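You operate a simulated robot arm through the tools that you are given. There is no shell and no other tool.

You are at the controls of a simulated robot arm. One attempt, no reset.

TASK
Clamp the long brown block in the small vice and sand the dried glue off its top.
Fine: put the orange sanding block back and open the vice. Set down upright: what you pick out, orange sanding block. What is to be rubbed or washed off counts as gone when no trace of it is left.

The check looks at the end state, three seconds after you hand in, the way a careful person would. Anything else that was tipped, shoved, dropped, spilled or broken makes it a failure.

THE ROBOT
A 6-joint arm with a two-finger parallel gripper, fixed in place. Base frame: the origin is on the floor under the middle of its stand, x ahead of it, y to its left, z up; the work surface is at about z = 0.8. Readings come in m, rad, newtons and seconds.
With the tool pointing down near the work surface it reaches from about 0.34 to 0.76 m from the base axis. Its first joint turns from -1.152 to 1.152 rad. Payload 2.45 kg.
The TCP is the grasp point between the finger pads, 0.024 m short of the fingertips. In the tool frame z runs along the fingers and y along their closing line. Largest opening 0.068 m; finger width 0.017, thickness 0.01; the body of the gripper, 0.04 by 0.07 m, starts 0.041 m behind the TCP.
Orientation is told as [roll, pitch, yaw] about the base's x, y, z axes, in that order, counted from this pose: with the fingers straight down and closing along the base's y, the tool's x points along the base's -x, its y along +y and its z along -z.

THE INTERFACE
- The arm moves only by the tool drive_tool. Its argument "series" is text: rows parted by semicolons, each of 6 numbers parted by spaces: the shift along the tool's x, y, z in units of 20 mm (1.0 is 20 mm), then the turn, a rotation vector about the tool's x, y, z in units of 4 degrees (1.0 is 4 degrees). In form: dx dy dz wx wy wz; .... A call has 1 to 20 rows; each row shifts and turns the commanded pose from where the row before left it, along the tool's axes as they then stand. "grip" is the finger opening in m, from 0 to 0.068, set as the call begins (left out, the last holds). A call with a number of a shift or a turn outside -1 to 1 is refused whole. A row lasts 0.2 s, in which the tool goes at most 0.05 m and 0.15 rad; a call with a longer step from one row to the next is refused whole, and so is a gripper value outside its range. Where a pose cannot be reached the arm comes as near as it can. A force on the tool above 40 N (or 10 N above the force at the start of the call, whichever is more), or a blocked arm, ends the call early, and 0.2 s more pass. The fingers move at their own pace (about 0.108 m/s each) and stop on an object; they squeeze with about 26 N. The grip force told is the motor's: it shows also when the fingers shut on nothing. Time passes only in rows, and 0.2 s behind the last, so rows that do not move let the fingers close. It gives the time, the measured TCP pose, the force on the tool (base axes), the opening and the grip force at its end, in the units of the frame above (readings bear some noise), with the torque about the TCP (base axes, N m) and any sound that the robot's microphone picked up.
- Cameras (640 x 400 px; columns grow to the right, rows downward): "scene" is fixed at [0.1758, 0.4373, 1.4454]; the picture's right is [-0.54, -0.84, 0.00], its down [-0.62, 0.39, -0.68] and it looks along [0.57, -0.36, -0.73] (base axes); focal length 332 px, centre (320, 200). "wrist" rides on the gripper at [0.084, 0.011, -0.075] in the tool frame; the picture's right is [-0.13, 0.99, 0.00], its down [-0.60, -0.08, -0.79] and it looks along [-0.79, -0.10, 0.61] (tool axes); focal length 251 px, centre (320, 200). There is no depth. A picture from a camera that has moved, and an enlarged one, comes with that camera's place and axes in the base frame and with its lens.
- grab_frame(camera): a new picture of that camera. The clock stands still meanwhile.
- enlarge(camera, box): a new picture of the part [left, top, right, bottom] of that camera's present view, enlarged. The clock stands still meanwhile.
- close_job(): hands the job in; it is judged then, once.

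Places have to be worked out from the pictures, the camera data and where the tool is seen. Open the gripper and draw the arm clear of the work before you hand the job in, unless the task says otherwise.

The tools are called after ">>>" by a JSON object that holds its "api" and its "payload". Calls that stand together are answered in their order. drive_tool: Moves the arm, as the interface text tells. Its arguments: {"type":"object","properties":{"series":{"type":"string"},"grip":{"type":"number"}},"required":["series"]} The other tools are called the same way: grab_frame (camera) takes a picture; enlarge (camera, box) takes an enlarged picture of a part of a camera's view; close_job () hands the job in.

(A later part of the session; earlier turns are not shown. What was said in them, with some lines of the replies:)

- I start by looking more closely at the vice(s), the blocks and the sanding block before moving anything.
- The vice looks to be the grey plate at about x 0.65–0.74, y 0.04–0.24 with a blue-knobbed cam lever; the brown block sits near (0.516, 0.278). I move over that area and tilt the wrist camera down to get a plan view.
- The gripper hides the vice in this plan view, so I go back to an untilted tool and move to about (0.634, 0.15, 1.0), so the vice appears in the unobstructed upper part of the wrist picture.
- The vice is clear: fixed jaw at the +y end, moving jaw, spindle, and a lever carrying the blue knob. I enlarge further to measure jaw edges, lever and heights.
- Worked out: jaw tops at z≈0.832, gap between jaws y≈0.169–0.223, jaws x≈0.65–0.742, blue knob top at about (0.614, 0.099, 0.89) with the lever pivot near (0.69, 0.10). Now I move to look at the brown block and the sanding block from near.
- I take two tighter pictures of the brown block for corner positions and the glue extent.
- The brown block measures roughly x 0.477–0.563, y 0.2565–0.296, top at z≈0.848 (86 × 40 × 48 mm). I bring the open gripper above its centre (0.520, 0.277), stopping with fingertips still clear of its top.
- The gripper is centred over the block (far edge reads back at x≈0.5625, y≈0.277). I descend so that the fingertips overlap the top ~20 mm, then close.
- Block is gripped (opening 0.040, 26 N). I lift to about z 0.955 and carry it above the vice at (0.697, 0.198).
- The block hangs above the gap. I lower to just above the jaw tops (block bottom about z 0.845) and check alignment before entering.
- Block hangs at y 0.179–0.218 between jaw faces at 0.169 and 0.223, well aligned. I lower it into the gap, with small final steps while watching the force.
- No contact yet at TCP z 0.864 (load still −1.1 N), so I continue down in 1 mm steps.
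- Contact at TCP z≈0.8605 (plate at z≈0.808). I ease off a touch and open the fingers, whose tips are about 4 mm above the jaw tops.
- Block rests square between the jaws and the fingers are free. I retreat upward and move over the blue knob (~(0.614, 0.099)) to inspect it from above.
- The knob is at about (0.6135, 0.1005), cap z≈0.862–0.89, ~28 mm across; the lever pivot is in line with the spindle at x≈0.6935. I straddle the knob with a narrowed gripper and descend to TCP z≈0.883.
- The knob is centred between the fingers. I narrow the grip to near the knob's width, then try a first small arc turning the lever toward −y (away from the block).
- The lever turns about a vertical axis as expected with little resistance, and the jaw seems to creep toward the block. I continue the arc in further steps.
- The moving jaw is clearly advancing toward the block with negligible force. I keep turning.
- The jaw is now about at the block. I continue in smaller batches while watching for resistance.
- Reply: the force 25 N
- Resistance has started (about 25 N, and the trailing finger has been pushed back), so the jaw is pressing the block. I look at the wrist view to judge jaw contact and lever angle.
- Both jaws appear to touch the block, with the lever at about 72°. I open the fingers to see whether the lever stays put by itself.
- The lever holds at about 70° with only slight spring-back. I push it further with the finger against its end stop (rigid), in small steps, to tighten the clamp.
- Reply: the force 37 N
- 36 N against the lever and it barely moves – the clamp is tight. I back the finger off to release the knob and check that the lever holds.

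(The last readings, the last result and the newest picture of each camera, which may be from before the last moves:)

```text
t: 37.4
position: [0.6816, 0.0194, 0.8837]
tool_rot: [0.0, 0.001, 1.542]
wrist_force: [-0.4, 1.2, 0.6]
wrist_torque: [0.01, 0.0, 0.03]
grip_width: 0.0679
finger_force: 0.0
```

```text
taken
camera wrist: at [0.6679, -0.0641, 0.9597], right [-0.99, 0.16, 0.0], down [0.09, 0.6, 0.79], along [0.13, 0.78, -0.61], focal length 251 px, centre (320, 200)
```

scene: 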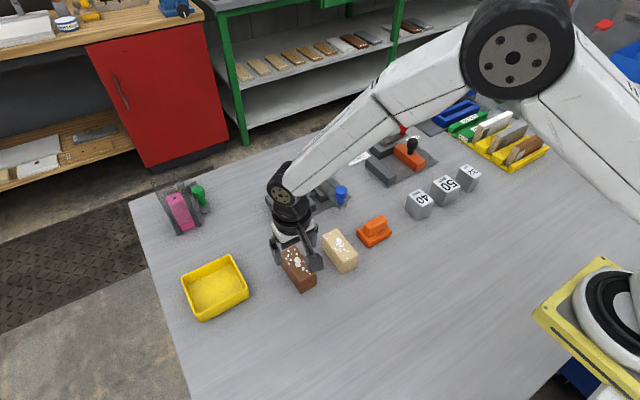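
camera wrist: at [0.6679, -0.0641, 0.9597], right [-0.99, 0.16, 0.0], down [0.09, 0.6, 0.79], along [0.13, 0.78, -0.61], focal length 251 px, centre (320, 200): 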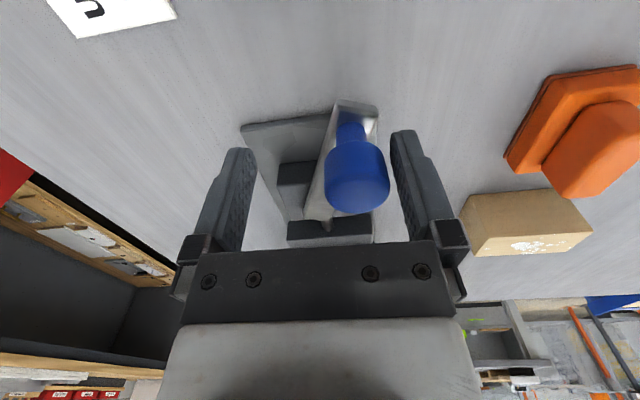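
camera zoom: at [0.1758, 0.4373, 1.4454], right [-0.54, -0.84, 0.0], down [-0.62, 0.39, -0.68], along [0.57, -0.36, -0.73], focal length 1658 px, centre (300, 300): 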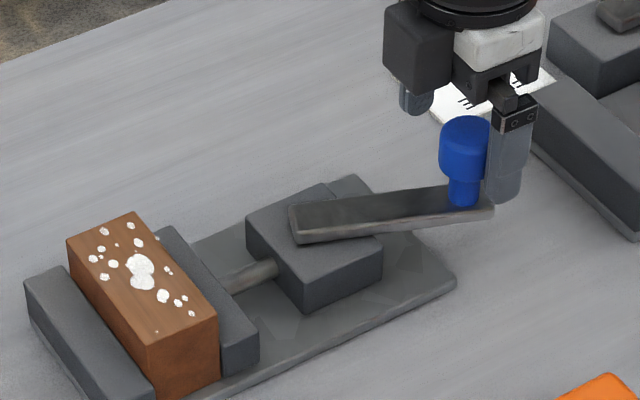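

The lever holds its tight position on its own. I lift off, and with the tool already at about 88° yaw I go above the sanding block (~(0.516, 0.066)), where fingers closing along x fit its handle's thin side.

>>> {"api": "drive_tool", "payload": {"series": "0 0 -0.6 0 0 0; 0 0 -0.9 0 0 0; 0 0 -0.9 0 0 0; 0 0 -0.9 0 0 0; 0 0 -0.9 0 0 0; -0.209 0.834 0 0 0 -0.41; -0.209 0.834 0 0 0 0; -0.209 0.834 0 0 0 0; -0.209 0.834 0 0 0 0; -0.209 0.834 0 0 0 0; -0.209 0.834 0 0 0 0; -0.209 0.834 0 0 0 0; -0.209 0.834 0 0 0 0; -0.209 0.834 0 0 0 0; -0.209 0.834 0 0 0 0; 0 0 0 0 0 0", "grip": 0.068}}

>>> {"api": "grab_frame", "payload": {"camera": "wrist"}}

>>> {"api": "enlarge", "payload": {"camera": "wrist", "box": [208, 20, 432, 160]}}

>>> {"api": "enlarge", "payload": {"camera": "scene", "box": [326, 195, 422, 255]}}

```text
t: 40.8
position: [0.5134, 0.0628, 0.9676]
tool_rot: [0.0, 0.0, 1.57]
wrist_force: [0.4, -0.6, 0.1]
wrist_torque: [-0.01, -0.01, 0.01]
grip_width: 0.0681
finger_force: 0.0
```

```text
taken
camera wrist: at [0.5031, -0.0211, 1.0424], right [-0.99, 0.13, 0.0], down [0.08, 0.6, 0.79], along [0.1, 0.79, -0.61], focal length 251 px, centre (320, 200)
```

wrist: 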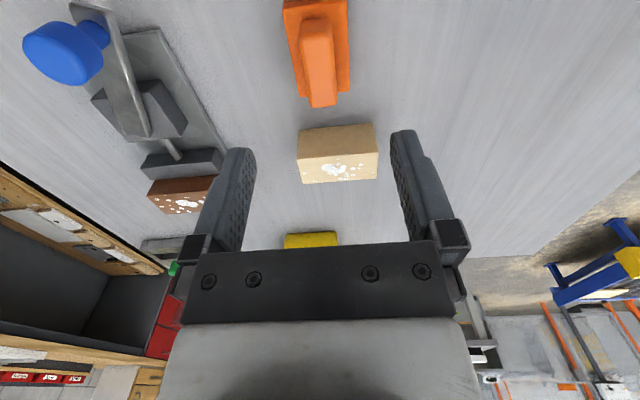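

```text
2.86 times, centred on (320, 90) of wrist
camera zoom: at [0.5031, -0.0211, 1.0424], right [-0.99, 0.13, 0.0], down [0.08, 0.6, 0.79], along [0.1, 0.79, -0.61], focal length 718 px, centre (320, 514)
```

zoom: 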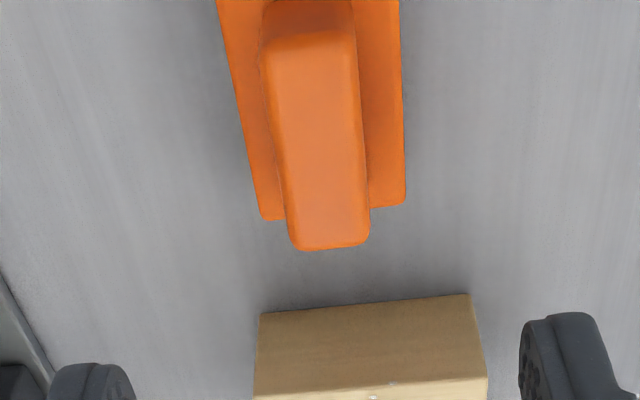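

```text
6.67 times, centred on (374, 225) of scene
camera zoom: at [0.1757, 0.4373, 1.4454], right [-0.54, -0.84, 0.0], down [-0.62, 0.39, -0.68], along [0.57, -0.36, -0.73], focal length 2211 px, centre (-40, 33)
```

zoom: 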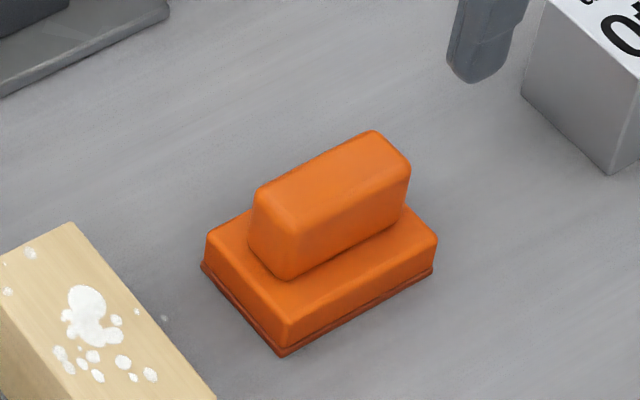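

Sanding block: base x 0.492–0.539, y 0.032–0.106; handle ~23 mm thick centred at (0.5158, 0.068), top ≈0.85. I centre over the handle and descend to just above it with a partly closed grip.

>>> {"api": "drive_tool", "payload": {"series": "-0.13 -0.06 0.8 0 0 0; -0.13 -0.06 0.9 0 0 0; 0 0 0.9 0 0 0; 0 0 0.9 0 0 0; 0 0 0.6 0 0 0; 0 0 0 0 0 0", "grip": 0.05}}

>>> {"api": "grab_frame", "payload": {"camera": "wrist"}}

>>> {"api": "enlarge", "payload": {"camera": "scene", "box": [310, 175, 438, 255]}}

```text
t: 42.2
position: [0.5166, 0.0682, 0.885]
tool_rot: [-0.001, 0.002, 1.57]
wrist_force: [-0.7, 0.6, 0.3]
wrist_torque: [-0.03, -0.02, 0.0]
grip_width: 0.05
finger_force: 0.0
```

```text
taken
camera wrist: at [0.506, -0.0154, 0.9611], right [-0.99, 0.13, 0.0], down [0.08, 0.6, 0.79], along [0.1, 0.79, -0.61], focal length 251 px, centre (320, 200)
```

wrist: 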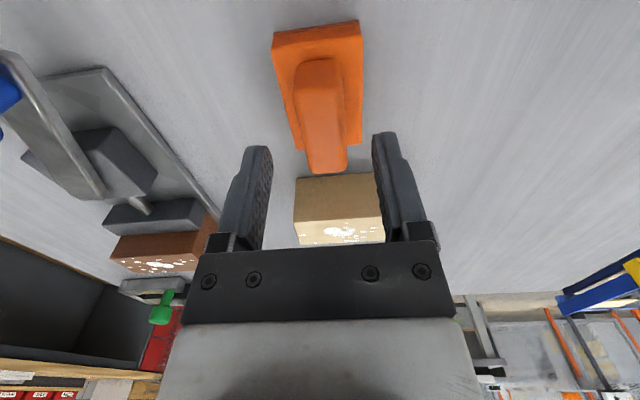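

```text
5.00 times, centred on (374, 215) of scene
camera zoom: at [0.1758, 0.4373, 1.4454], right [-0.54, -0.84, 0.0], down [-0.62, 0.39, -0.68], along [0.57, -0.36, -0.73], focal length 1658 px, centre (50, 125)
```

zoom: 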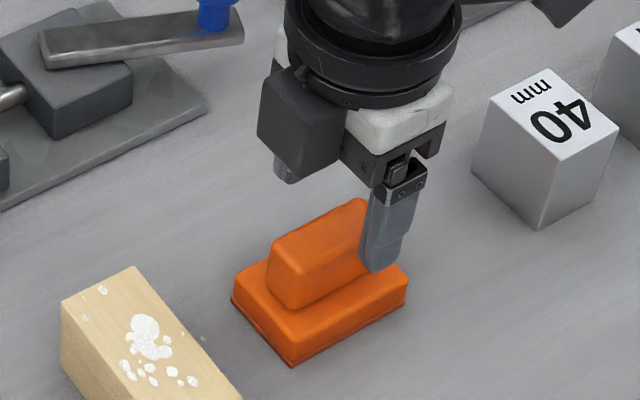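

The handle lies centred between the fingers. I descend to TCP z≈0.847 (fingertips just above the base plate of the sander) and close.

>>> {"api": "drive_tool", "payload": {"series": "0 0 0.7 0 0 0; 0 0 0.7 0 0 0; 0 0 0.45 0 0 0; 0 0 0 0 0 0", "grip": 0.05}}

>>> {"api": "drive_tool", "payload": {"series": "0 0 0 0 0 0; 0 0 0 0 0 0; 0 0 0 0 0 0", "grip": 0.012}}

>>> {"api": "grab_frame", "payload": {"camera": "wrist"}}

>>> {"api": "enlarge", "payload": {"camera": "scene", "box": [310, 175, 438, 255]}}

```text
t: 43.2
position: [0.5167, 0.0687, 0.8499]
tool_rot: [-0.001, -0.001, 1.571]
wrist_force: [1.0, -0.3, -1.0]
wrist_torque: [0.03, -0.03, 0.04]
grip_width: 0.05
finger_force: 0.0
```

```text
t: 44.0
position: [0.5167, 0.0685, 0.8492]
tool_rot: [0.001, 0.0, 1.57]
wrist_force: [0.5, -0.4, -0.1]
wrist_torque: [0.04, -0.05, -0.02]
grip_width: 0.0236
finger_force: 25.7
```

```text
taken
camera wrist: at [0.5061, -0.0151, 0.9248], right [-0.99, 0.13, 0.0], down [0.08, 0.6, 0.79], along [0.1, 0.79, -0.61], focal length 251 px, centre (320, 200)
```

wrist: 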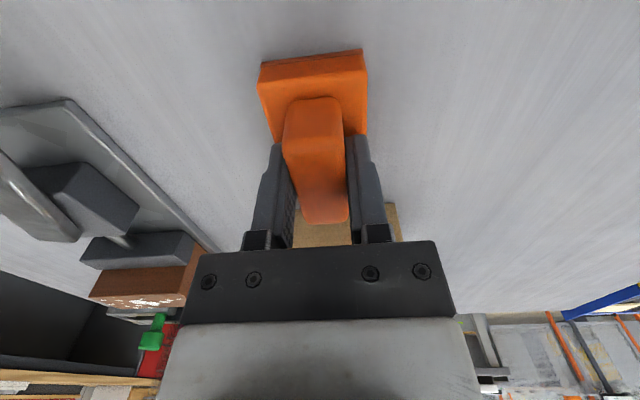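

```text
5.00 times, centred on (374, 215) of scene
camera zoom: at [0.1758, 0.4373, 1.4454], right [-0.54, -0.84, 0.0], down [-0.62, 0.39, -0.68], along [0.57, -0.36, -0.73], focal length 1658 px, centre (50, 125)
```

zoom: 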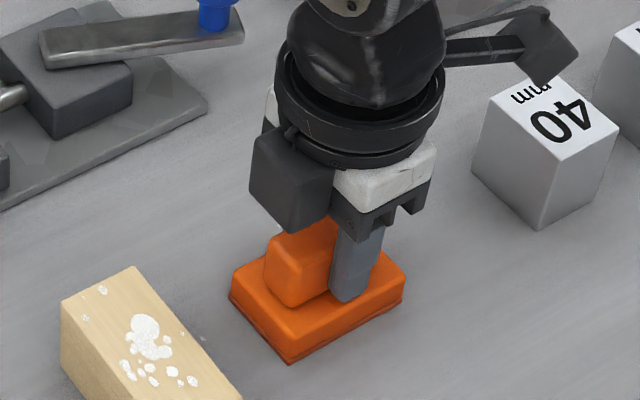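

Handle gripped (opening 0.0236); pick-up pose noted as TCP (0.5167, 0.0685, 0.849), yaw 90°. I lift and carry the sander over the clamped block near (0.695, 0.203).

>>> {"api": "drive_tool", "payload": {"series": "0 0 -0.4 0 0 0; 0 0 -0.9 0 0 0; 0 0 -0.9 0 0 0; 0 0 -0.9 0 0 0; 0 0 -0.9 0 0 0; 0 0 -0.9 0 0 0; 0 0 -0.9 0 0 0; -0.673 -0.89 0 0 0 0; -0.673 -0.89 0 0 0 0; -0.673 -0.89 0 0 0 0; -0.673 -0.89 0 0 0 0; -0.673 -0.89 0 0 0 0; -0.673 -0.89 0 0 0 0; -0.673 -0.89 0 0 0 0; -0.673 -0.89 0 0 0 0; -0.673 -0.89 0 0 0 0; -0.673 -0.89 0 0 0 0; 0 0 0 0 0 0"}}

>>> {"api": "grab_frame", "payload": {"camera": "wrist"}}

>>> {"api": "enlarge", "payload": {"camera": "scene", "box": [240, 120, 400, 220]}}

```text
t: 47.8
position: [0.6936, 0.2038, 0.9632]
tool_rot: [0.001, 0.0, 1.571]
wrist_force: [0.1, 0.2, -1.6]
wrist_torque: [-0.01, 0.0, 0.01]
grip_width: 0.0237
finger_force: 25.9
```

```text
taken
camera wrist: at [0.6843, 0.1197, 1.0392], right [-0.99, 0.13, 0.0], down [0.08, 0.6, 0.79], along [0.1, 0.79, -0.61], focal length 251 px, centre (320, 200)
```

wrist: 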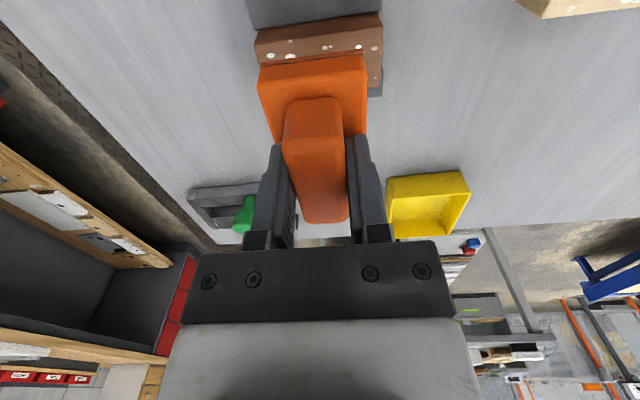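

```text
4.00 times, centred on (320, 170) of scene
camera zoom: at [0.1758, 0.4373, 1.4454], right [-0.54, -0.84, 0.0], down [-0.62, 0.39, -0.68], along [0.57, -0.36, -0.73], focal length 1326 px, centre (320, 320)
```

zoom: 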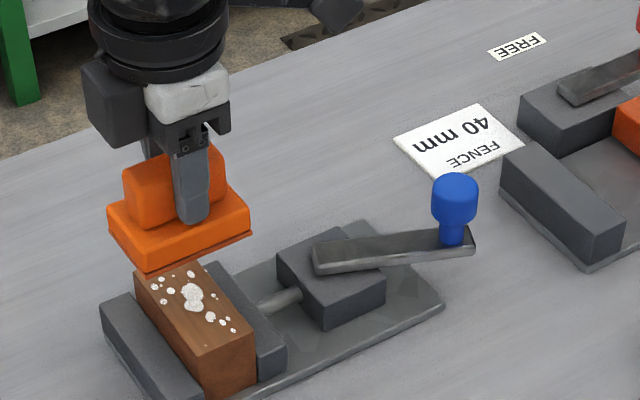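

The sander hangs level over the block. I descend to a few millimetres above its top, then feel for contact in small steps.

>>> {"api": "drive_tool", "payload": {"series": "0 0 0.8 0 0 0; 0 0 0.8 0 0 0; 0 0 0.8 0 0 0; 0 0 0 0 0 0"}}

>>> {"api": "drive_tool", "payload": {"series": "0 0 0.1 0 0 0; 0 0 0.1 0 0 0; 0 0 0.1 0 0 0; 0 0 0 0 0 0"}}

>>> {"api": "enlarge", "payload": {"camera": "scene", "box": [240, 120, 400, 220]}}

```text
t: 48.8
position: [0.6945, 0.2044, 0.916]
tool_rot: [0.001, 0.0, 1.57]
wrist_force: [-0.2, -0.2, -1.2]
wrist_torque: [0.01, 0.0, -0.01]
grip_width: 0.0236
finger_force: 26.0
```

```text
t: 49.8
position: [0.6956, 0.2037, 0.9089]
tool_rot: [0.001, 0.0, 1.57]
wrist_force: [0.2, 0.4, -1.5]
wrist_torque: [-0.01, 0.01, -0.02]
grip_width: 0.0237
finger_force: 26.0
```

```text
4.00 times, centred on (320, 170) of scene
camera zoom: at [0.1758, 0.4373, 1.4454], right [-0.54, -0.84, 0.0], down [-0.62, 0.39, -0.68], along [0.57, -0.36, -0.73], focal length 1326 px, centre (320, 320)
```

zoom: 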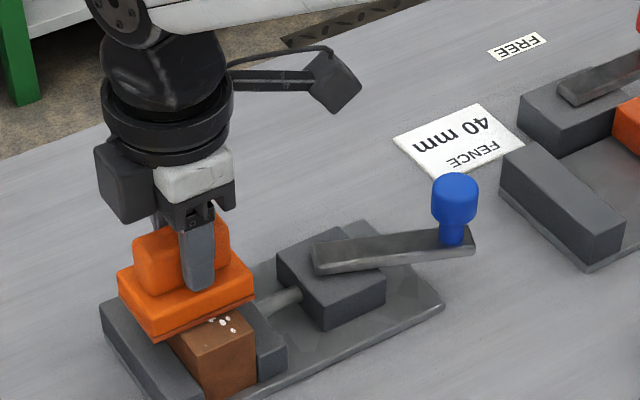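

Still no contact at TCP z 0.909; I continue in 1 mm steps.

>>> {"api": "drive_tool", "payload": {"series": "0 0 0.05 0 0 0; 0 0 0.05 0 0 0; 0 0 0 0 0 0"}}

>>> {"api": "drive_tool", "payload": {"series": "0 0 0.05 0 0 0; 0 0 0.05 0 0 0; 0 0 0 0 0 0"}}

```text
t: 50.6
position: [0.6959, 0.2035, 0.9086]
tool_rot: [0.002, -0.001, 1.571]
wrist_force: [0.2, 0.1, -0.9]
wrist_torque: [-0.04, -0.01, -0.02]
grip_width: 0.0236
finger_force: 26.4
```

```text
t: 51.4
position: [0.6951, 0.2033, 0.907]
tool_rot: [0.0, -0.001, 1.572]
wrist_force: [-1.0, -0.6, 2.9]
wrist_torque: [-0.02, 0.0, 0.0]
grip_width: 0.0235
finger_force: 26.6
```

Contact begins at TCP z≈0.906 (+2.9 N). I press slightly more, to about 10 N, before stroking.

>>> {"api": "drive_tool", "payload": {"series": "0 0 0.04 0 0 0; 0 0 0 0 0 0"}}

```text
t: 52.0
position: [0.6951, 0.204, 0.9077]
tool_rot: [0.0, 0.0, 1.571]
wrist_force: [-2.7, -2.2, 12.0]
wrist_torque: [-0.15, 0.16, -0.05]
grip_width: 0.0239
finger_force: 26.2
```

12 N of pressure – good. I start a first stroke of ~25 mm toward +x (tool −y) and check the forces.

>>> {"api": "drive_tool", "payload": {"series": "0 -0.42 0 0 0 0; 0 -0.42 0 0 0 0; 0 -0.42 0 0 0 0; 0 0 0 0 0 0"}}

>>> {"api": "drive_tool", "payload": {"series": "0 0.52 0 0 0 0; 0 0.52 0 0 0 0; 0 0.52 0 0 0 0; 0 0.52 0 0 0 0; 0 0.52 0 0 0 0; 0 0 0 0 0 0"}}

>>> {"api": "enlarge", "payload": {"camera": "scene", "box": [240, 120, 400, 220]}}

```text
t: 53.0
position: [0.7212, 0.2028, 0.9058]
tool_rot: [-0.001, -0.001, 1.57]
wrist_force: [-6.2, 2.3, 22.3]
wrist_torque: [0.05, 0.29, -0.01]
grip_width: 0.0237
finger_force: 26.4
```

```text
t: 54.4
position: [0.6685, 0.2039, 0.9063]
tool_rot: [-0.003, 0.0, 1.572]
wrist_force: [6.2, -0.7, 13.1]
wrist_torque: [-0.04, -0.26, -0.01]
grip_width: 0.0234
finger_force: 26.0
```

```text
4.00 times, centred on (320, 170) of scene
camera zoom: at [0.1756, 0.4372, 1.4455], right [-0.54, -0.84, 0.0], down [-0.62, 0.39, -0.68], along [0.57, -0.36, -0.73], focal length 1326 px, centre (320, 320)
```

zoom: 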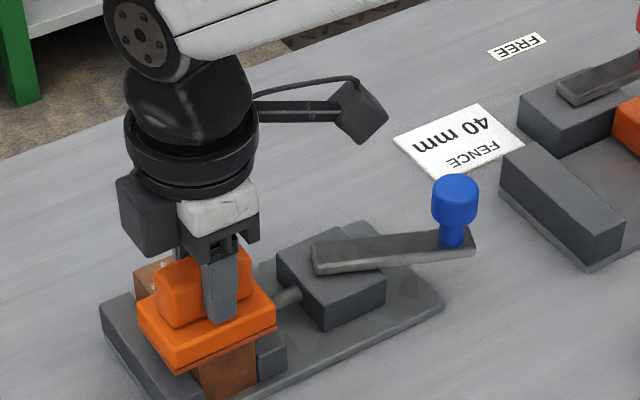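

Force stays at 13–22 N with friction around 6 N, and vice and block hold still. I run four more full strokes along the block.

>>> {"api": "drive_tool", "payload": {"series": "0 -0.55 0 0 0 0; 0 -0.55 0 0 0 0; 0 -0.55 0 0 0 0; 0 -0.55 0 0 0 0; 0 -0.55 0 0 0 0; 0 0.55 0 0 0 0; 0 0.55 0 0 0 0; 0 0.55 0 0 0 0; 0 0.55 0 0 0 0; 0 0.55 0 0 0 0; 0 -0.55 0 0 0 0; 0 -0.55 0 0 0 0; 0 -0.55 0 0 0 0; 0 -0.55 0 0 0 0; 0 -0.55 0 0 0 0; 0 0.55 0 0 0 0; 0 0.55 0 0 0 0; 0 0.55 0 0 0 0; 0 0.55 0 0 0 0; 0 0.55 0 0 0 0"}}

>>> {"api": "enlarge", "payload": {"camera": "scene", "box": [240, 120, 400, 220]}}

```text
t: 58.6
position: [0.6698, 0.2043, 0.9062]
tool_rot: [-0.005, -0.002, 1.571]
wrist_force: [5.3, 0.3, 13.9]
wrist_torque: [-0.07, -0.23, 0.05]
grip_width: 0.0235
finger_force: 25.9
```

```text
4.00 times, centred on (320, 170) of scene
camera zoom: at [0.1756, 0.4371, 1.4455], right [-0.54, -0.84, 0.0], down [-0.62, 0.39, -0.68], along [0.57, -0.36, -0.73], focal length 1326 px, centre (320, 320)
```

zoom: 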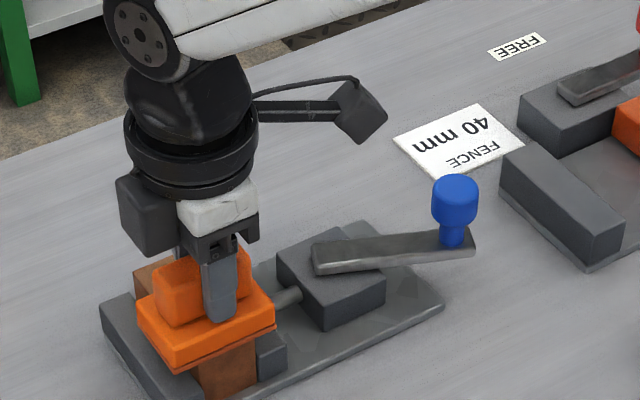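

Visible specks at the far end are gone. I do four more strokes, then will lift to inspect.

>>> {"api": "drive_tool", "payload": {"series": "0 -0.56 0 0 0 0; 0 -0.56 0 0 0 0; 0 -0.56 0 0 0 0; 0 -0.56 0 0 0 0; 0 -0.56 0 0 0 0; 0 0.58 0 0 0 0; 0 0.58 0 0 0 0; 0 0.58 0 0 0 0; 0 0.58 0 0 0 0; 0 0.58 0 0 0 0; 0 -0.58 0 0 0 0; 0 -0.58 0 0 0 0; 0 -0.58 0 0 0 0; 0 -0.58 0 0 0 0; 0 -0.58 0 0 0 0; 0 0.56 0 0 0 0; 0 0.56 0 0 0 0; 0 0.56 0 0 0 0; 0 0.56 0 0 0 0; 0 0.56 0 0 0 0"}}

>>> {"api": "drive_tool", "payload": {"series": "0 0 -0.5 0 0 0; 0 0 -0.8 0 0 0; 0 0 -0.8 0 0 0; 0 0 -0.8 0 0 0; 0 0 -0.8 0 0 0; 0.9 0 0 0 0 0; 0.9 0 0 0 0 0; 0.9 0 0 0 0 0; 0.9 0 0 0 0 0; 0 0 0 0 0 0"}}

>>> {"api": "enlarge", "payload": {"camera": "scene", "box": [255, 160, 351, 220]}}

>>> {"api": "grab_frame", "payload": {"camera": "wrist"}}

```text
t: 62.8
position: [0.6688, 0.2034, 0.9068]
tool_rot: [-0.002, -0.001, 1.571]
wrist_force: [3.9, -0.1, 11.2]
wrist_torque: [-0.02, -0.22, -0.02]
grip_width: 0.0238
finger_force: 25.6
```

```text
t: 65.0
position: [0.6683, 0.1313, 0.9776]
tool_rot: [0.003, -0.001, 1.571]
wrist_force: [0.7, 0.7, -2.2]
wrist_torque: [-0.01, -0.03, 0.01]
grip_width: 0.0236
finger_force: 25.4
```

```text
6.67 times, centred on (303, 190) of scene
camera zoom: at [0.1758, 0.4372, 1.4454], right [-0.54, -0.84, 0.0], down [-0.62, 0.39, -0.68], along [0.57, -0.36, -0.73], focal length 2211 px, centre (433, 267)
```

zoom: 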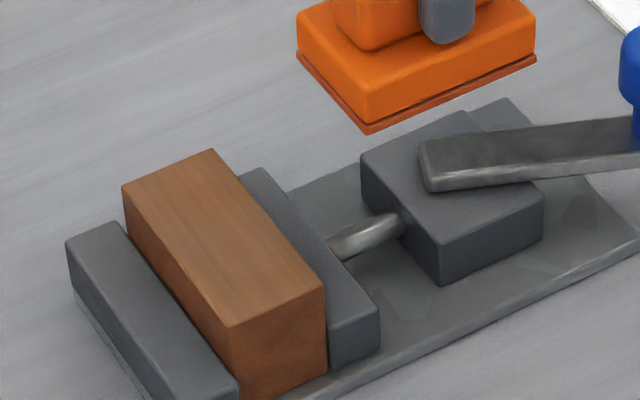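

```text
taken
camera wrist: at [0.6577, 0.0471, 1.053], right [-0.99, 0.13, 0.0], down [0.08, 0.6, 0.79], along [0.1, 0.79, -0.61], focal length 251 px, centre (320, 200)
```

wrist: 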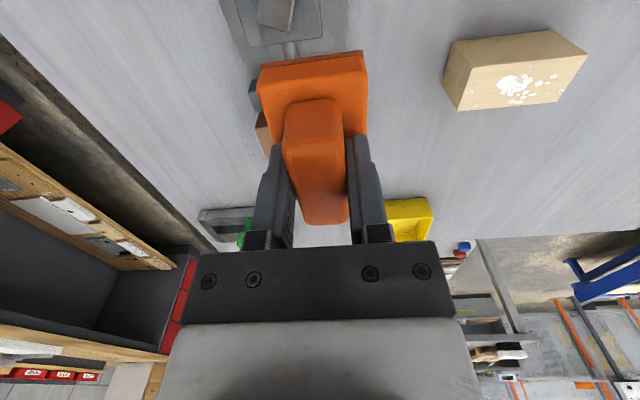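

The top looks clean. I zoom in tightly to search for any remaining trace before putting the sander away.

>>> {"api": "enlarge", "payload": {"camera": "scene", "box": [270, 180, 310, 205]}}

>>> {"api": "enlarge", "payload": {"camera": "scene", "box": [270, 195, 310, 220]}}

```text
16.00 times, centred on (290, 192) of scene
camera zoom: at [0.1758, 0.4372, 1.4454], right [-0.54, -0.84, 0.0], down [-0.62, 0.39, -0.68], along [0.57, -0.36, -0.73], focal length 5306 px, centre (800, 320)
```

zoom: 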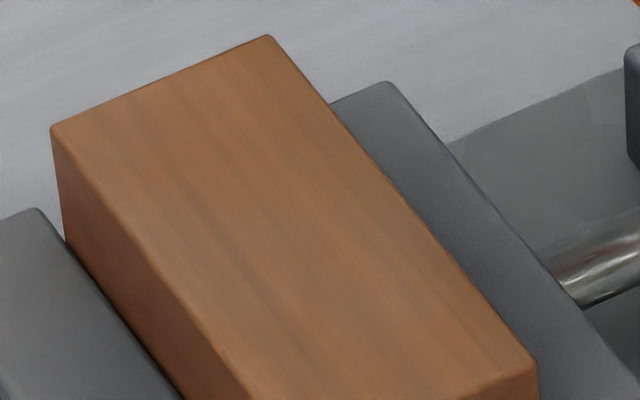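

```text
16.00 times, centred on (290, 208) of scene
camera zoom: at [0.1758, 0.4372, 1.4454], right [-0.54, -0.84, 0.0], down [-0.62, 0.39, -0.68], along [0.57, -0.36, -0.73], focal length 5306 px, centre (800, 80)
```

zoom: 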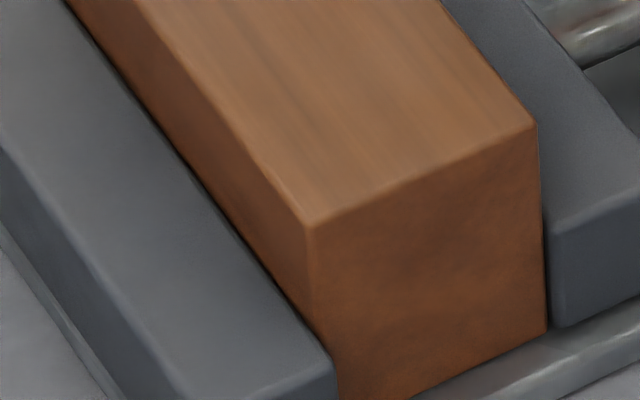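

No trace of glue remains. I carry the sanding block back to exactly above where it was picked up (net tool moves +3.13, +7.56 units).

>>> {"api": "drive_tool", "payload": {"series": "0.348 0.84 0 0 0 0; 0.348 0.84 0 0 0 0; 0.348 0.84 0 0 0 0; 0.348 0.84 0 0 0 0; 0.348 0.84 0 0 0 0; 0.348 0.84 0 0 0 0; 0.348 0.84 0 0 0 0; 0.348 0.84 0 0 0 0; 0.346 0.84 0 0 0 0; 0 0 0 0 0 0; 0 0 0.9 0 0 0; 0 0 0.9 0 0 0; 0 0 0.9 0 0 0; 0 0 0.9 0 0 0; 0 0 0.9 0 0 0; 0 0 0.9 0 0 0; 0 0 0.6 0 0 0; 0 0 0.2 0 0 0; 0 0 0 0 0 0"}}

>>> {"api": "enlarge", "payload": {"camera": "scene", "box": [310, 175, 438, 255]}}

```text
t: 69.0
position: [0.5165, 0.0688, 0.8544]
tool_rot: [0.0, -0.001, 1.571]
wrist_force: [0.2, -0.6, -2.0]
wrist_torque: [0.02, 0.01, 0.0]
grip_width: 0.0235
finger_force: 26.1
```

```text
5.00 times, centred on (374, 215) of scene
camera zoom: at [0.1758, 0.4373, 1.4454], right [-0.54, -0.84, 0.0], down [-0.62, 0.39, -0.68], along [0.57, -0.36, -0.73], focal length 1658 px, centre (50, 125)
```

zoom: 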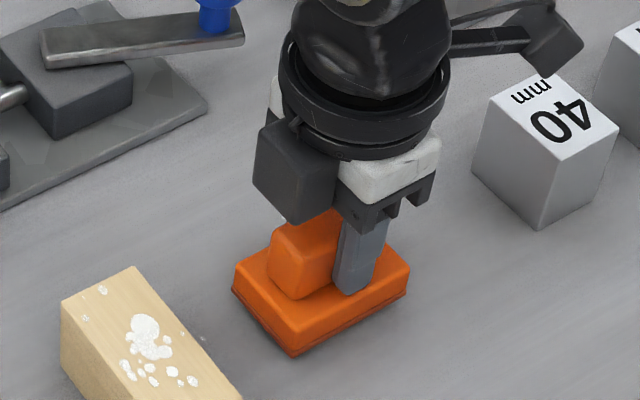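

The sander is about 5–7 mm above the table at its original spot. I lower it gently until contact.

>>> {"api": "drive_tool", "payload": {"series": "0 0 0.1 0 0 0; 0 0 0.1 0 0 0; 0 0 0.05 0 0 0; 0 0 0 0 0 0"}}

>>> {"api": "drive_tool", "payload": {"series": "0 0 0.05 0 0 0; 0 0 0 0 0 0"}}

```text
t: 70.0
position: [0.5177, 0.0685, 0.8502]
tool_rot: [0.0, 0.0, 1.57]
wrist_force: [-0.2, -0.6, -1.1]
wrist_torque: [-0.01, 0.02, -0.03]
grip_width: 0.0237
finger_force: 26.5
```

```text
t: 70.6
position: [0.5171, 0.068, 0.8497]
tool_rot: [0.002, 0.001, 1.572]
wrist_force: [0.0, 0.5, -0.7]
wrist_torque: [0.01, 0.04, -0.02]
grip_width: 0.0237
finger_force: 25.9
```

Load is easing (−0.7 N), nearly touching. One more fine step of 1 mm.

>>> {"api": "drive_tool", "payload": {"series": "0 0 0.05 0 0 0; 0 0 0 0 0 0"}}

```text
t: 71.2
position: [0.5166, 0.0694, 0.849]
tool_rot: [0.001, -0.001, 1.572]
wrist_force: [-0.8, 0.1, -1.1]
wrist_torque: [0.0, -0.01, -0.02]
grip_width: 0.0235
finger_force: 26.1
```

Still about the sander's own weight on the tool; I go down another small step.

>>> {"api": "drive_tool", "payload": {"series": "0 0 0.04 0 0 0; 0 0 0 0 0 0"}}

>>> {"api": "drive_tool", "payload": {"series": "0 0 0.04 0 0 0; 0 0 0 0 0 0"}}

```text
t: 71.8
position: [0.5158, 0.0684, 0.8485]
tool_rot: [0.0, -0.002, 1.571]
wrist_force: [-0.5, -0.3, 0.1]
wrist_torque: [0.01, 0.02, -0.01]
grip_width: 0.0237
finger_force: 25.9
```

```text
t: 72.4
position: [0.5161, 0.0676, 0.8475]
tool_rot: [-0.001, 0.0, 1.57]
wrist_force: [-6.0, -2.6, 21.4]
wrist_torque: [0.2, 0.08, 0.03]
grip_width: 0.0239
finger_force: 26.4
```

Firm contact now. I relieve the pressure slightly, open the fingers and rise straight up.

>>> {"api": "drive_tool", "payload": {"series": "0 0 -0.04 0 0 0; 0 0 0 0 0 0"}}

>>> {"api": "drive_tool", "payload": {"series": "0 0 0 0 0 0; 0 0 0 0 0 0; 0 0 0 0 0 0", "grip": 0.05}}

>>> {"api": "drive_tool", "payload": {"series": "0 0 -0.4 0 0 0; 0 0 -0.9 0 0 0; 0 0 -0.9 0 0 0; 0 0 -0.9 0 0 0; 0 0 -0.9 0 0 0; 0 0 -0.9 0 0 0; 0 0 -0.9 0 0 0; 0 0 0 0 0 0"}}

>>> {"api": "enlarge", "payload": {"camera": "scene", "box": [310, 175, 438, 255]}}

>>> {"api": "grab_frame", "payload": {"camera": "wrist"}}

```text
t: 73.0
position: [0.5168, 0.0681, 0.8481]
tool_rot: [0.0, 0.001, 1.57]
wrist_force: [-5.7, -4.7, 22.0]
wrist_torque: [0.0, 0.12, 0.0]
grip_width: 0.0239
finger_force: 25.7
```

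```text
t: 73.8
position: [0.5163, 0.0687, 0.8478]
tool_rot: [0.002, 0.0, 1.57]
wrist_force: [0.3, -0.2, 0.1]
wrist_torque: [-0.02, 0.0, 0.04]
grip_width: 0.0502
finger_force: 0.0
```

```text
t: 75.6
position: [0.516, 0.0688, 0.9624]
tool_rot: [0.002, -0.001, 1.57]
wrist_force: [-0.3, 0.3, -0.3]
wrist_torque: [-0.01, 0.02, -0.01]
grip_width: 0.0501
finger_force: 0.0
```

```text
5.00 times, centred on (374, 215) of scene
camera zoom: at [0.1757, 0.4373, 1.4454], right [-0.54, -0.84, 0.0], down [-0.62, 0.39, -0.68], along [0.57, -0.36, -0.73], focal length 1658 px, centre (50, 125)
```

zoom: 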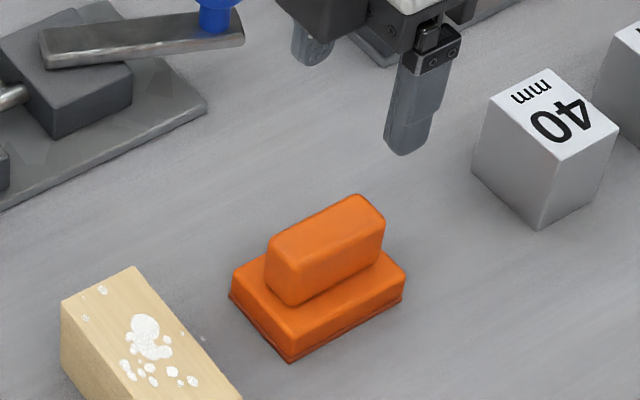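

```text
taken
camera wrist: at [0.5059, -0.0153, 1.0389], right [-0.99, 0.13, 0.0], down [0.08, 0.6, 0.79], along [0.1, 0.79, -0.61], focal length 251 px, centre (320, 200)
```

wrist: 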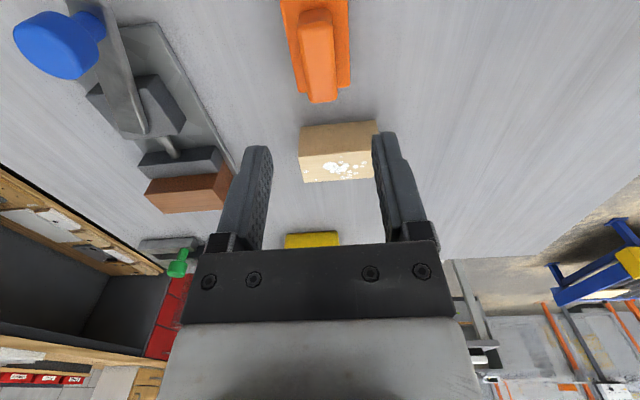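

Sander stands upright at its place. Now I go back above the blue knob (~(0.668, 0.024)) with yaw ≈72° matching the lever, and take a look before straddling it.

>>> {"api": "drive_tool", "payload": {"series": "0.25 -0.844 0 0 0 0; 0.25 -0.844 0 0 0 0; 0.25 -0.844 0 0 0 0; 0.25 -0.844 0 0 0 0; 0.25 -0.844 0 0 0 0; 0.25 -0.844 0 0 0 0; 0.25 -0.844 0 0 0 0; 0.25 -0.844 0 0 0 0; 0.25 -0.844 0 0 0 0; 0 0 0 0 0 0.9; 0 0 0 0 0 0.9; 0 0 0 0 0 0.9; 0 0 0 0 0 0.9; 0 0 0 0 0 0.9; 0 0 0 0 0 0", "grip": 0.05}}

>>> {"api": "grab_frame", "payload": {"camera": "wrist"}}

>>> {"api": "enlarge", "payload": {"camera": "wrist", "box": [208, 20, 432, 160]}}

>>> {"api": "enlarge", "payload": {"camera": "scene", "box": [260, 140, 388, 220]}}

```text
t: 78.8
position: [0.6691, 0.0232, 0.9632]
tool_rot: [0.0, 0.001, 1.255]
wrist_force: [0.4, -0.4, -0.6]
wrist_torque: [-0.02, -0.06, 0.04]
grip_width: 0.0498
finger_force: 0.0
```

```text
taken
camera wrist: at [0.6325, -0.0531, 1.0388], right [-0.9, 0.43, 0.0], down [0.26, 0.55, 0.79], along [0.34, 0.72, -0.61], focal length 251 px, centre (320, 200)
```

wrist: 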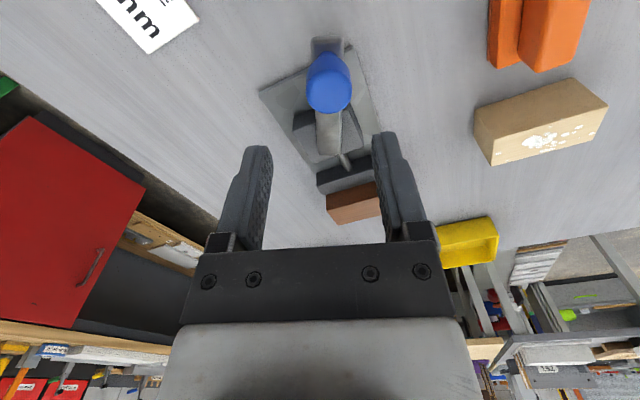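

```text
2.86 times, centred on (320, 90) of wrist
camera zoom: at [0.6325, -0.0531, 1.0388], right [-0.9, 0.43, 0.0], down [0.26, 0.55, 0.79], along [0.34, 0.72, -0.61], focal length 718 px, centre (320, 514)
```

zoom: 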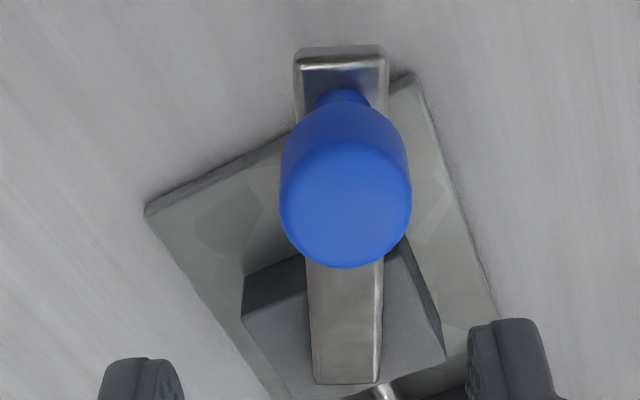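

```text
5.00 times, centred on (324, 180) of scene
camera zoom: at [0.1758, 0.4373, 1.4454], right [-0.54, -0.84, 0.0], down [-0.62, 0.39, -0.68], along [0.57, -0.36, -0.73], focal length 1658 px, centre (300, 300)
```

zoom: 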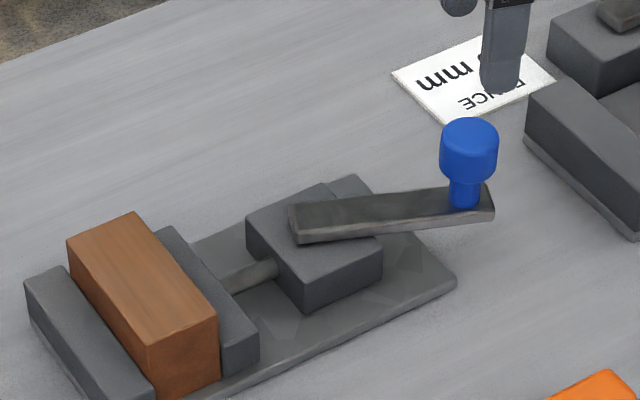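

The knob is at about (0.663, 0.024), lever angle ≈67°, pivot ≈(0.695, 0.0995). I re-centre, match the yaw, and descend around the knob.

>>> {"api": "drive_tool", "payload": {"series": "0.06 0.3 0 0 0 0; 0 0 0 0 0 1; 0 0 0.8 0 0 0; 0 0 0.8 0 0 0; 0 0 0.8 0 0 0; 0 0 0.8 0 0 0; 0 0 0.8 0 0 0; 0 0 0 0 0 0", "grip": 0.052}}

>>> {"api": "grab_frame", "payload": {"camera": "wrist"}}

```text
t: 80.6
position: [0.6631, 0.0237, 0.8829]
tool_rot: [0.0, 0.001, 1.187]
wrist_force: [-0.7, 0.7, -0.9]
wrist_torque: [-0.03, 0.04, 0.04]
grip_width: 0.052
finger_force: 0.1
```

```text
taken
camera wrist: at [0.6215, -0.05, 0.9592], right [-0.87, 0.49, 0.0], down [0.3, 0.53, 0.79], along [0.39, 0.69, -0.61], focal length 251 px, centre (320, 200)
```

wrist: 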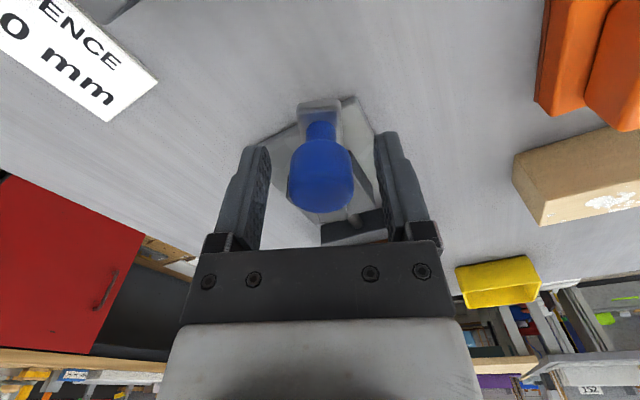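

The knob is centred. I narrow the fingers around it and turn the lever back (toward −x), starting with a few degrees to see the release force.

>>> {"api": "drive_tool", "payload": {"series": "0 0 0 0 0 0; 0 0 0 0 0 0", "grip": 0.031}}

>>> {"api": "drive_tool", "payload": {"series": "-0.01 0.284 0 0 0 1; -0.01 0.284 0 0 0 1; 0 0 0 0 0 0"}}

>>> {"api": "enlarge", "payload": {"camera": "scene", "box": [260, 140, 388, 220]}}

```text
t: 81.2
position: [0.6634, 0.0244, 0.8838]
tool_rot: [0.0, -0.001, 1.185]
wrist_force: [-0.1, -0.2, -0.6]
wrist_torque: [0.02, 0.01, 0.01]
grip_width: 0.0307
finger_force: 0.0
```

```text
t: 82.0
position: [0.6525, 0.0294, 0.8838]
tool_rot: [-0.002, -0.001, 1.045]
wrist_force: [0.8, -0.2, 0.2]
wrist_torque: [-0.02, -0.01, 0.01]
grip_width: 0.0315
finger_force: 0.4
```

```text
5.00 times, centred on (324, 180) of scene
camera zoom: at [0.1758, 0.4372, 1.4454], right [-0.54, -0.84, 0.0], down [-0.62, 0.39, -0.68], along [0.57, -0.36, -0.73], focal length 1658 px, centre (300, 300)
```

zoom: 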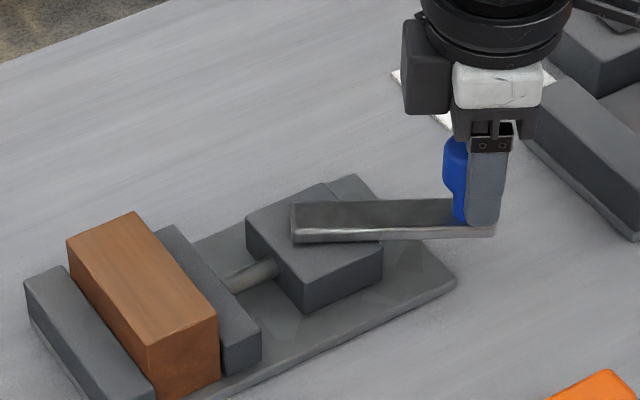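

The lever moves freely and the jaw begins to back off. I continue the arc back toward the original open position.

>>> {"api": "drive_tool", "payload": {"series": "-0.01 0.284 0 0 0 1; -0.01 0.284 0 0 0 1; -0.01 0.284 0 0 0 1; -0.01 0.284 0 0 0 1; -0.01 0.284 0 0 0 1; -0.01 0.284 0 0 0 1; -0.01 0.284 0 0 0 1; 0 0 0 0 0 0"}}

>>> {"api": "enlarge", "payload": {"camera": "scene", "box": [260, 140, 388, 220]}}

```text
t: 83.8
position: [0.6227, 0.057, 0.8827]
tool_rot: [0.001, -0.001, 0.559]
wrist_force: [0.5, -2.3, 0.3]
wrist_torque: [-0.02, 0.01, -0.01]
grip_width: 0.0317
finger_force: 0.3
```

```text
5.00 times, centred on (324, 180) of scene
camera zoom: at [0.1758, 0.4372, 1.4454], right [-0.54, -0.84, 0.0], down [-0.62, 0.39, -0.68], along [0.57, -0.36, -0.73], focal length 1658 px, centre (300, 300)
```

zoom: 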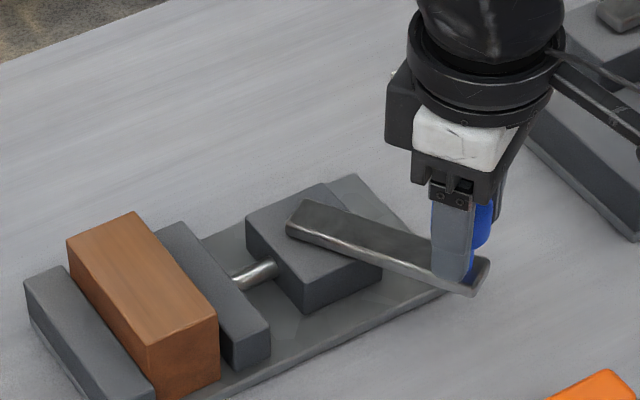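

The jaw has clearly parted from the block, which stays standing. I turn the remaining ~32° to the lever's original position.

>>> {"api": "drive_tool", "payload": {"series": "-0.01 0.284 0 0 0 1; -0.01 0.284 0 0 0 1; -0.01 0.284 0 0 0 1; -0.01 0.284 0 0 0 1; -0.01 0.284 0 0 0 1; -0.01 0.284 0 0 0 1; 0 0 0 0 0 0"}}

>>> {"api": "drive_tool", "payload": {"series": "-0.01 0.284 0 0 0 1; -0.01 0.284 0 0 0 1; 0 0 0 0 0 0"}}

>>> {"api": "enlarge", "payload": {"camera": "scene", "box": [255, 160, 367, 230]}}

>>> {"api": "grab_frame", "payload": {"camera": "wrist"}}

```text
t: 85.4
position: [0.6119, 0.0902, 0.8833]
tool_rot: [0.001, 0.002, 0.139]
wrist_force: [-0.2, -1.4, -1.0]
wrist_torque: [0.03, 0.01, -0.01]
grip_width: 0.0316
finger_force: 0.7
```

```text
t: 86.2
position: [0.6115, 0.0997, 0.8837]
tool_rot: [0.0, 0.002, -0.001]
wrist_force: [-0.4, -1.1, -0.2]
wrist_torque: [-0.01, 0.0, -0.02]
grip_width: 0.0317
finger_force: 0.7
```

```text
5.71 times, centred on (311, 195) of scene
camera zoom: at [0.1757, 0.4372, 1.4455], right [-0.54, -0.84, 0.0], down [-0.62, 0.39, -0.68], along [0.57, -0.36, -0.73], focal length 1895 px, centre (371, 229)
```

zoom: 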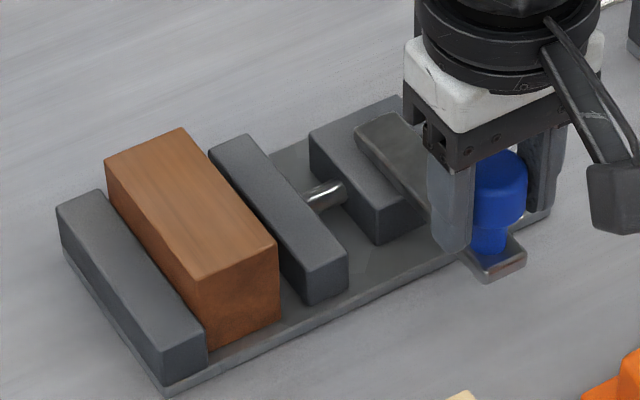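

```text
taken
camera wrist: at [0.5278, 0.1119, 0.9595], right [0.13, 0.99, 0.0], down [0.6, -0.08, 0.79], along [0.79, -0.1, -0.61], focal length 251 px, centre (320, 200)
```

wrist: 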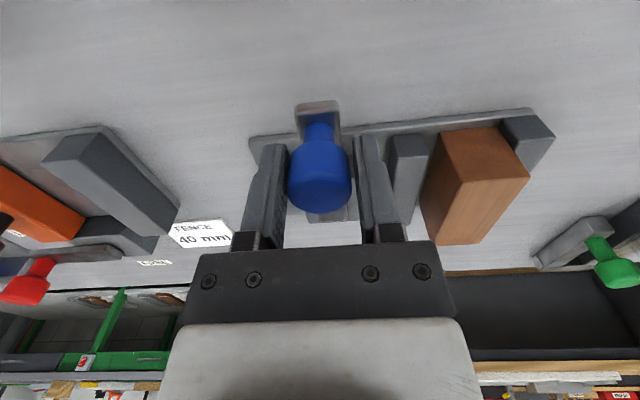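

The jaw and lever are back in the original open position and the block stands in the vice. I open the fingers, rise straight up and look over the result.

>>> {"api": "drive_tool", "payload": {"series": "0 0 0 0 0 0; 0 0 0 0 0 0; 0 0 0 0 0 0", "grip": 0.05}}

>>> {"api": "drive_tool", "payload": {"series": "0 0 -0.5 0 0 0; 0 0 -0.9 0 0 0; 0 0 -0.9 0 0 0; 0 0 -0.9 0 0 0; 0 0 -0.9 0 0 0; 0 0 -0.9 0 0 0; 0 0 -0.9 0 0 0; 0 0.8 0 0 0 0; 0 0.8 0 0 0 0; 0 0.8 0 0 0 0; 0 0.8 0 0 0 0; 0 0 0 0 0 0"}}

>>> {"api": "grab_frame", "payload": {"camera": "wrist"}}

>>> {"api": "enlarge", "payload": {"camera": "wrist", "box": [220, 0, 444, 140]}}

>>> {"api": "enlarge", "payload": {"camera": "scene", "box": [240, 150, 400, 250]}}

```text
t: 87.0
position: [0.6111, 0.1001, 0.8843]
tool_rot: [0.002, 0.003, -0.001]
wrist_force: [-0.2, 0.4, -0.8]
wrist_torque: [-0.03, 0.0, -0.03]
grip_width: 0.0497
finger_force: 0.0
```

```text
t: 89.6
position: [0.6109, 0.1641, 1.0021]
tool_rot: [0.0, 0.0, -0.002]
wrist_force: [-0.3, -0.1, 0.3]
wrist_torque: [-0.03, 0.01, 0.01]
grip_width: 0.0502
finger_force: 0.0
```

```text
taken
camera wrist: at [0.5274, 0.1753, 1.0775], right [0.13, 0.99, 0.0], down [0.6, -0.08, 0.79], along [0.79, -0.1, -0.61], focal length 251 px, centre (320, 200)
```

wrist: 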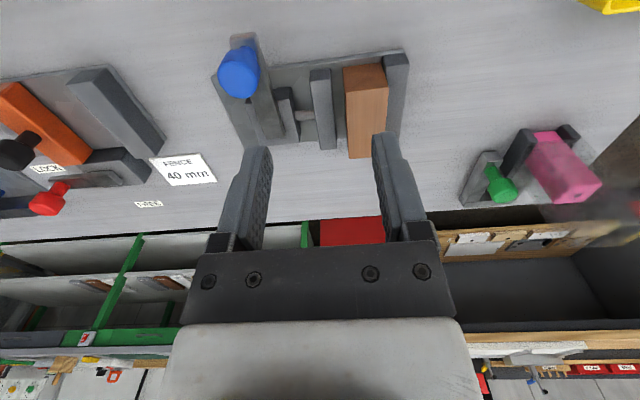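

```text
2.86 times, centred on (332, 70) of wrist
camera zoom: at [0.5274, 0.1753, 1.0775], right [0.13, 0.99, 0.0], down [0.6, -0.08, 0.79], along [0.79, -0.1, -0.61], focal length 718 px, centre (286, 571)
```

zoom: 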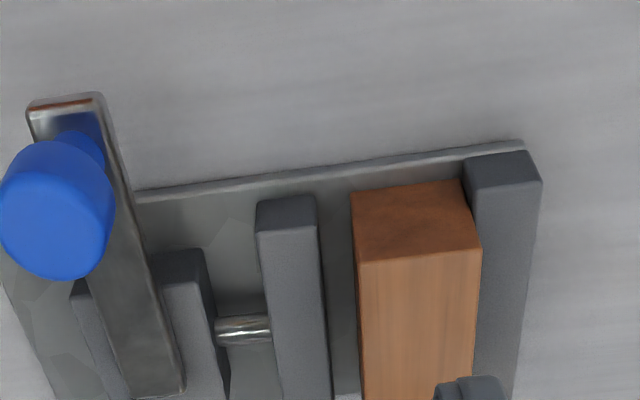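

```text
4.00 times, centred on (320, 200) of scene
camera zoom: at [0.1757, 0.4373, 1.4454], right [-0.54, -0.84, 0.0], down [-0.62, 0.39, -0.68], along [0.57, -0.36, -0.73], focal length 1326 px, centre (320, 200)
```

zoom: 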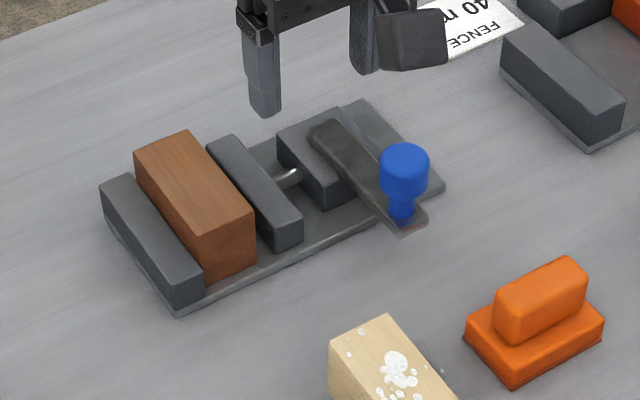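

Vice open, block upright, sander upright. I check the block's top closely once more and then draw the arm back to its starting area with the gripper open.

>>> {"api": "enlarge", "payload": {"camera": "wrist", "box": [310, 50, 422, 120]}}

>>> {"api": "enlarge", "payload": {"camera": "wrist", "box": [310, 95, 422, 165]}}

>>> {"api": "drive_tool", "payload": {"series": "0.8 -0.6 -0.7 0 0 0; 0.8 -0.6 -0.7 0 0 0; 0.8 -0.6 -0.7 0 0 0; 0.8 -0.6 -0.7 0 0 0; 0.8 -0.6 -0.7 0 0 0; 0.8 -0.6 -0.7 0 0 0; 0.8 -0.6 -0.7 0 0 0; 0.8 -0.6 -0.7 0 0 0; 0.8 -0.6 -0.7 0 0 0; 0.8 -0.6 -0.7 0 0 0; 0 0 0 0 0 0", "grip": 0.068}}

>>> {"api": "grab_frame", "payload": {"camera": "scene"}}

>>> {"api": "enlarge", "payload": {"camera": "scene", "box": [250, 160, 410, 260]}}

```text
5.71 times, centred on (366, 85) of wrist
camera zoom: at [0.5274, 0.1753, 1.0775], right [0.13, 0.99, 0.0], down [0.6, -0.08, 0.79], along [0.79, -0.1, -0.61], focal length 1437 px, centre (57, 857)
```

zoom: 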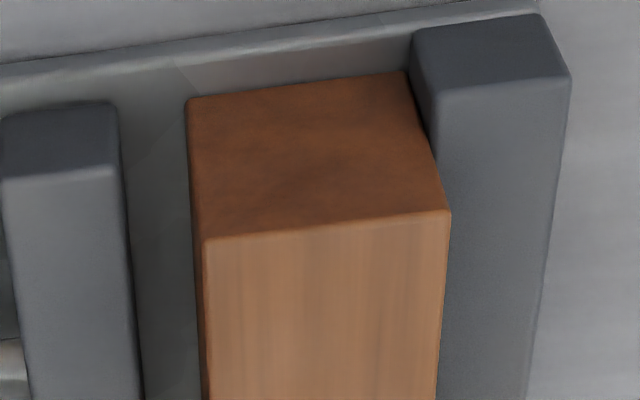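

```text
5.71 times, centred on (366, 130) of wrist
camera zoom: at [0.5274, 0.1753, 1.0775], right [0.13, 0.99, 0.0], down [0.6, -0.08, 0.79], along [0.79, -0.1, -0.61], focal length 1437 px, centre (57, 600)
```

zoom: 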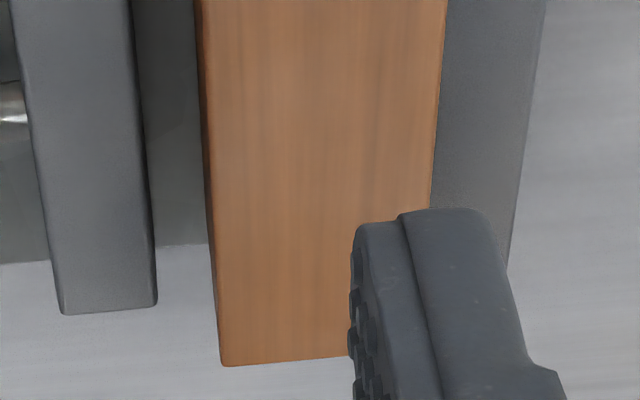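

```text
t: 92.0
position: [0.4514, 0.0433, 1.1406]
tool_rot: [-0.001, 0.0, -0.001]
wrist_force: [0.1, -0.7, 0.2]
wrist_torque: [0.03, -0.02, -0.01]
grip_width: 0.068
finger_force: 0.1
```

```text
taken
```

scene: 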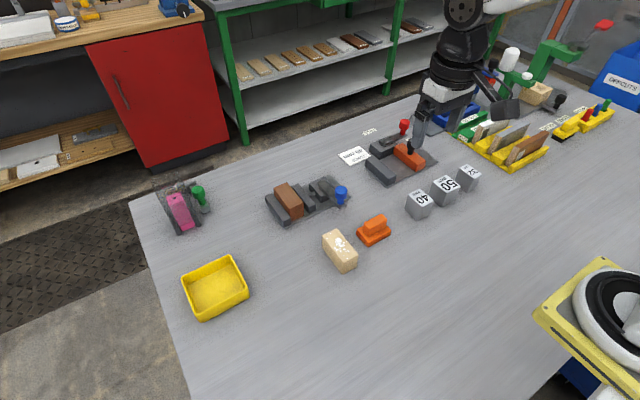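

```text
4.00 times, centred on (330, 210) of scene
camera zoom: at [0.1757, 0.4372, 1.4454], right [-0.54, -0.84, 0.0], down [-0.62, 0.39, -0.68], along [0.57, -0.36, -0.73], focal length 1326 px, centre (280, 160)
```

zoom: 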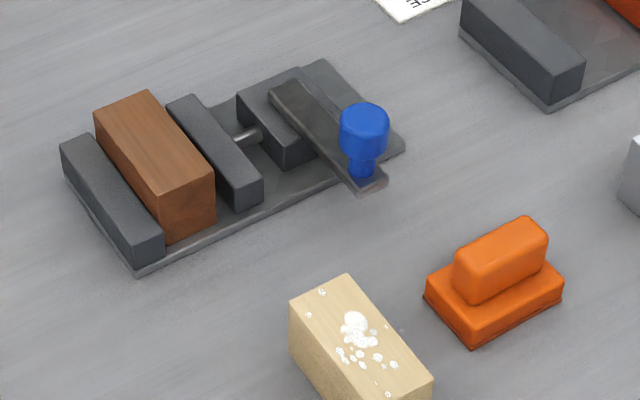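

The block's top shows no trace of glue. The vice is open with the block upright, the sanding block is back at its place, nothing else was moved, and the arm is clear with the gripper open. I hand the job in.

>>> {"api": "close_job", "payload": {}}

```text
The job is handed in.
```

The job is done and handed in; I have not seen the check's result.

- **Block:** I clamped the long brown block in the small vice and sanded its top. Close-ups from both cameras showed no glue left. It stands upright between the open jaws.
- **Sanding block:** it is back upright where I picked it up.
- **Vice:** I turned the lever back to where it started, and the jaw is fully open.
- **Everything else:** nothing else looks moved in the final picture. The arm is back near its starting position with the gripper open.
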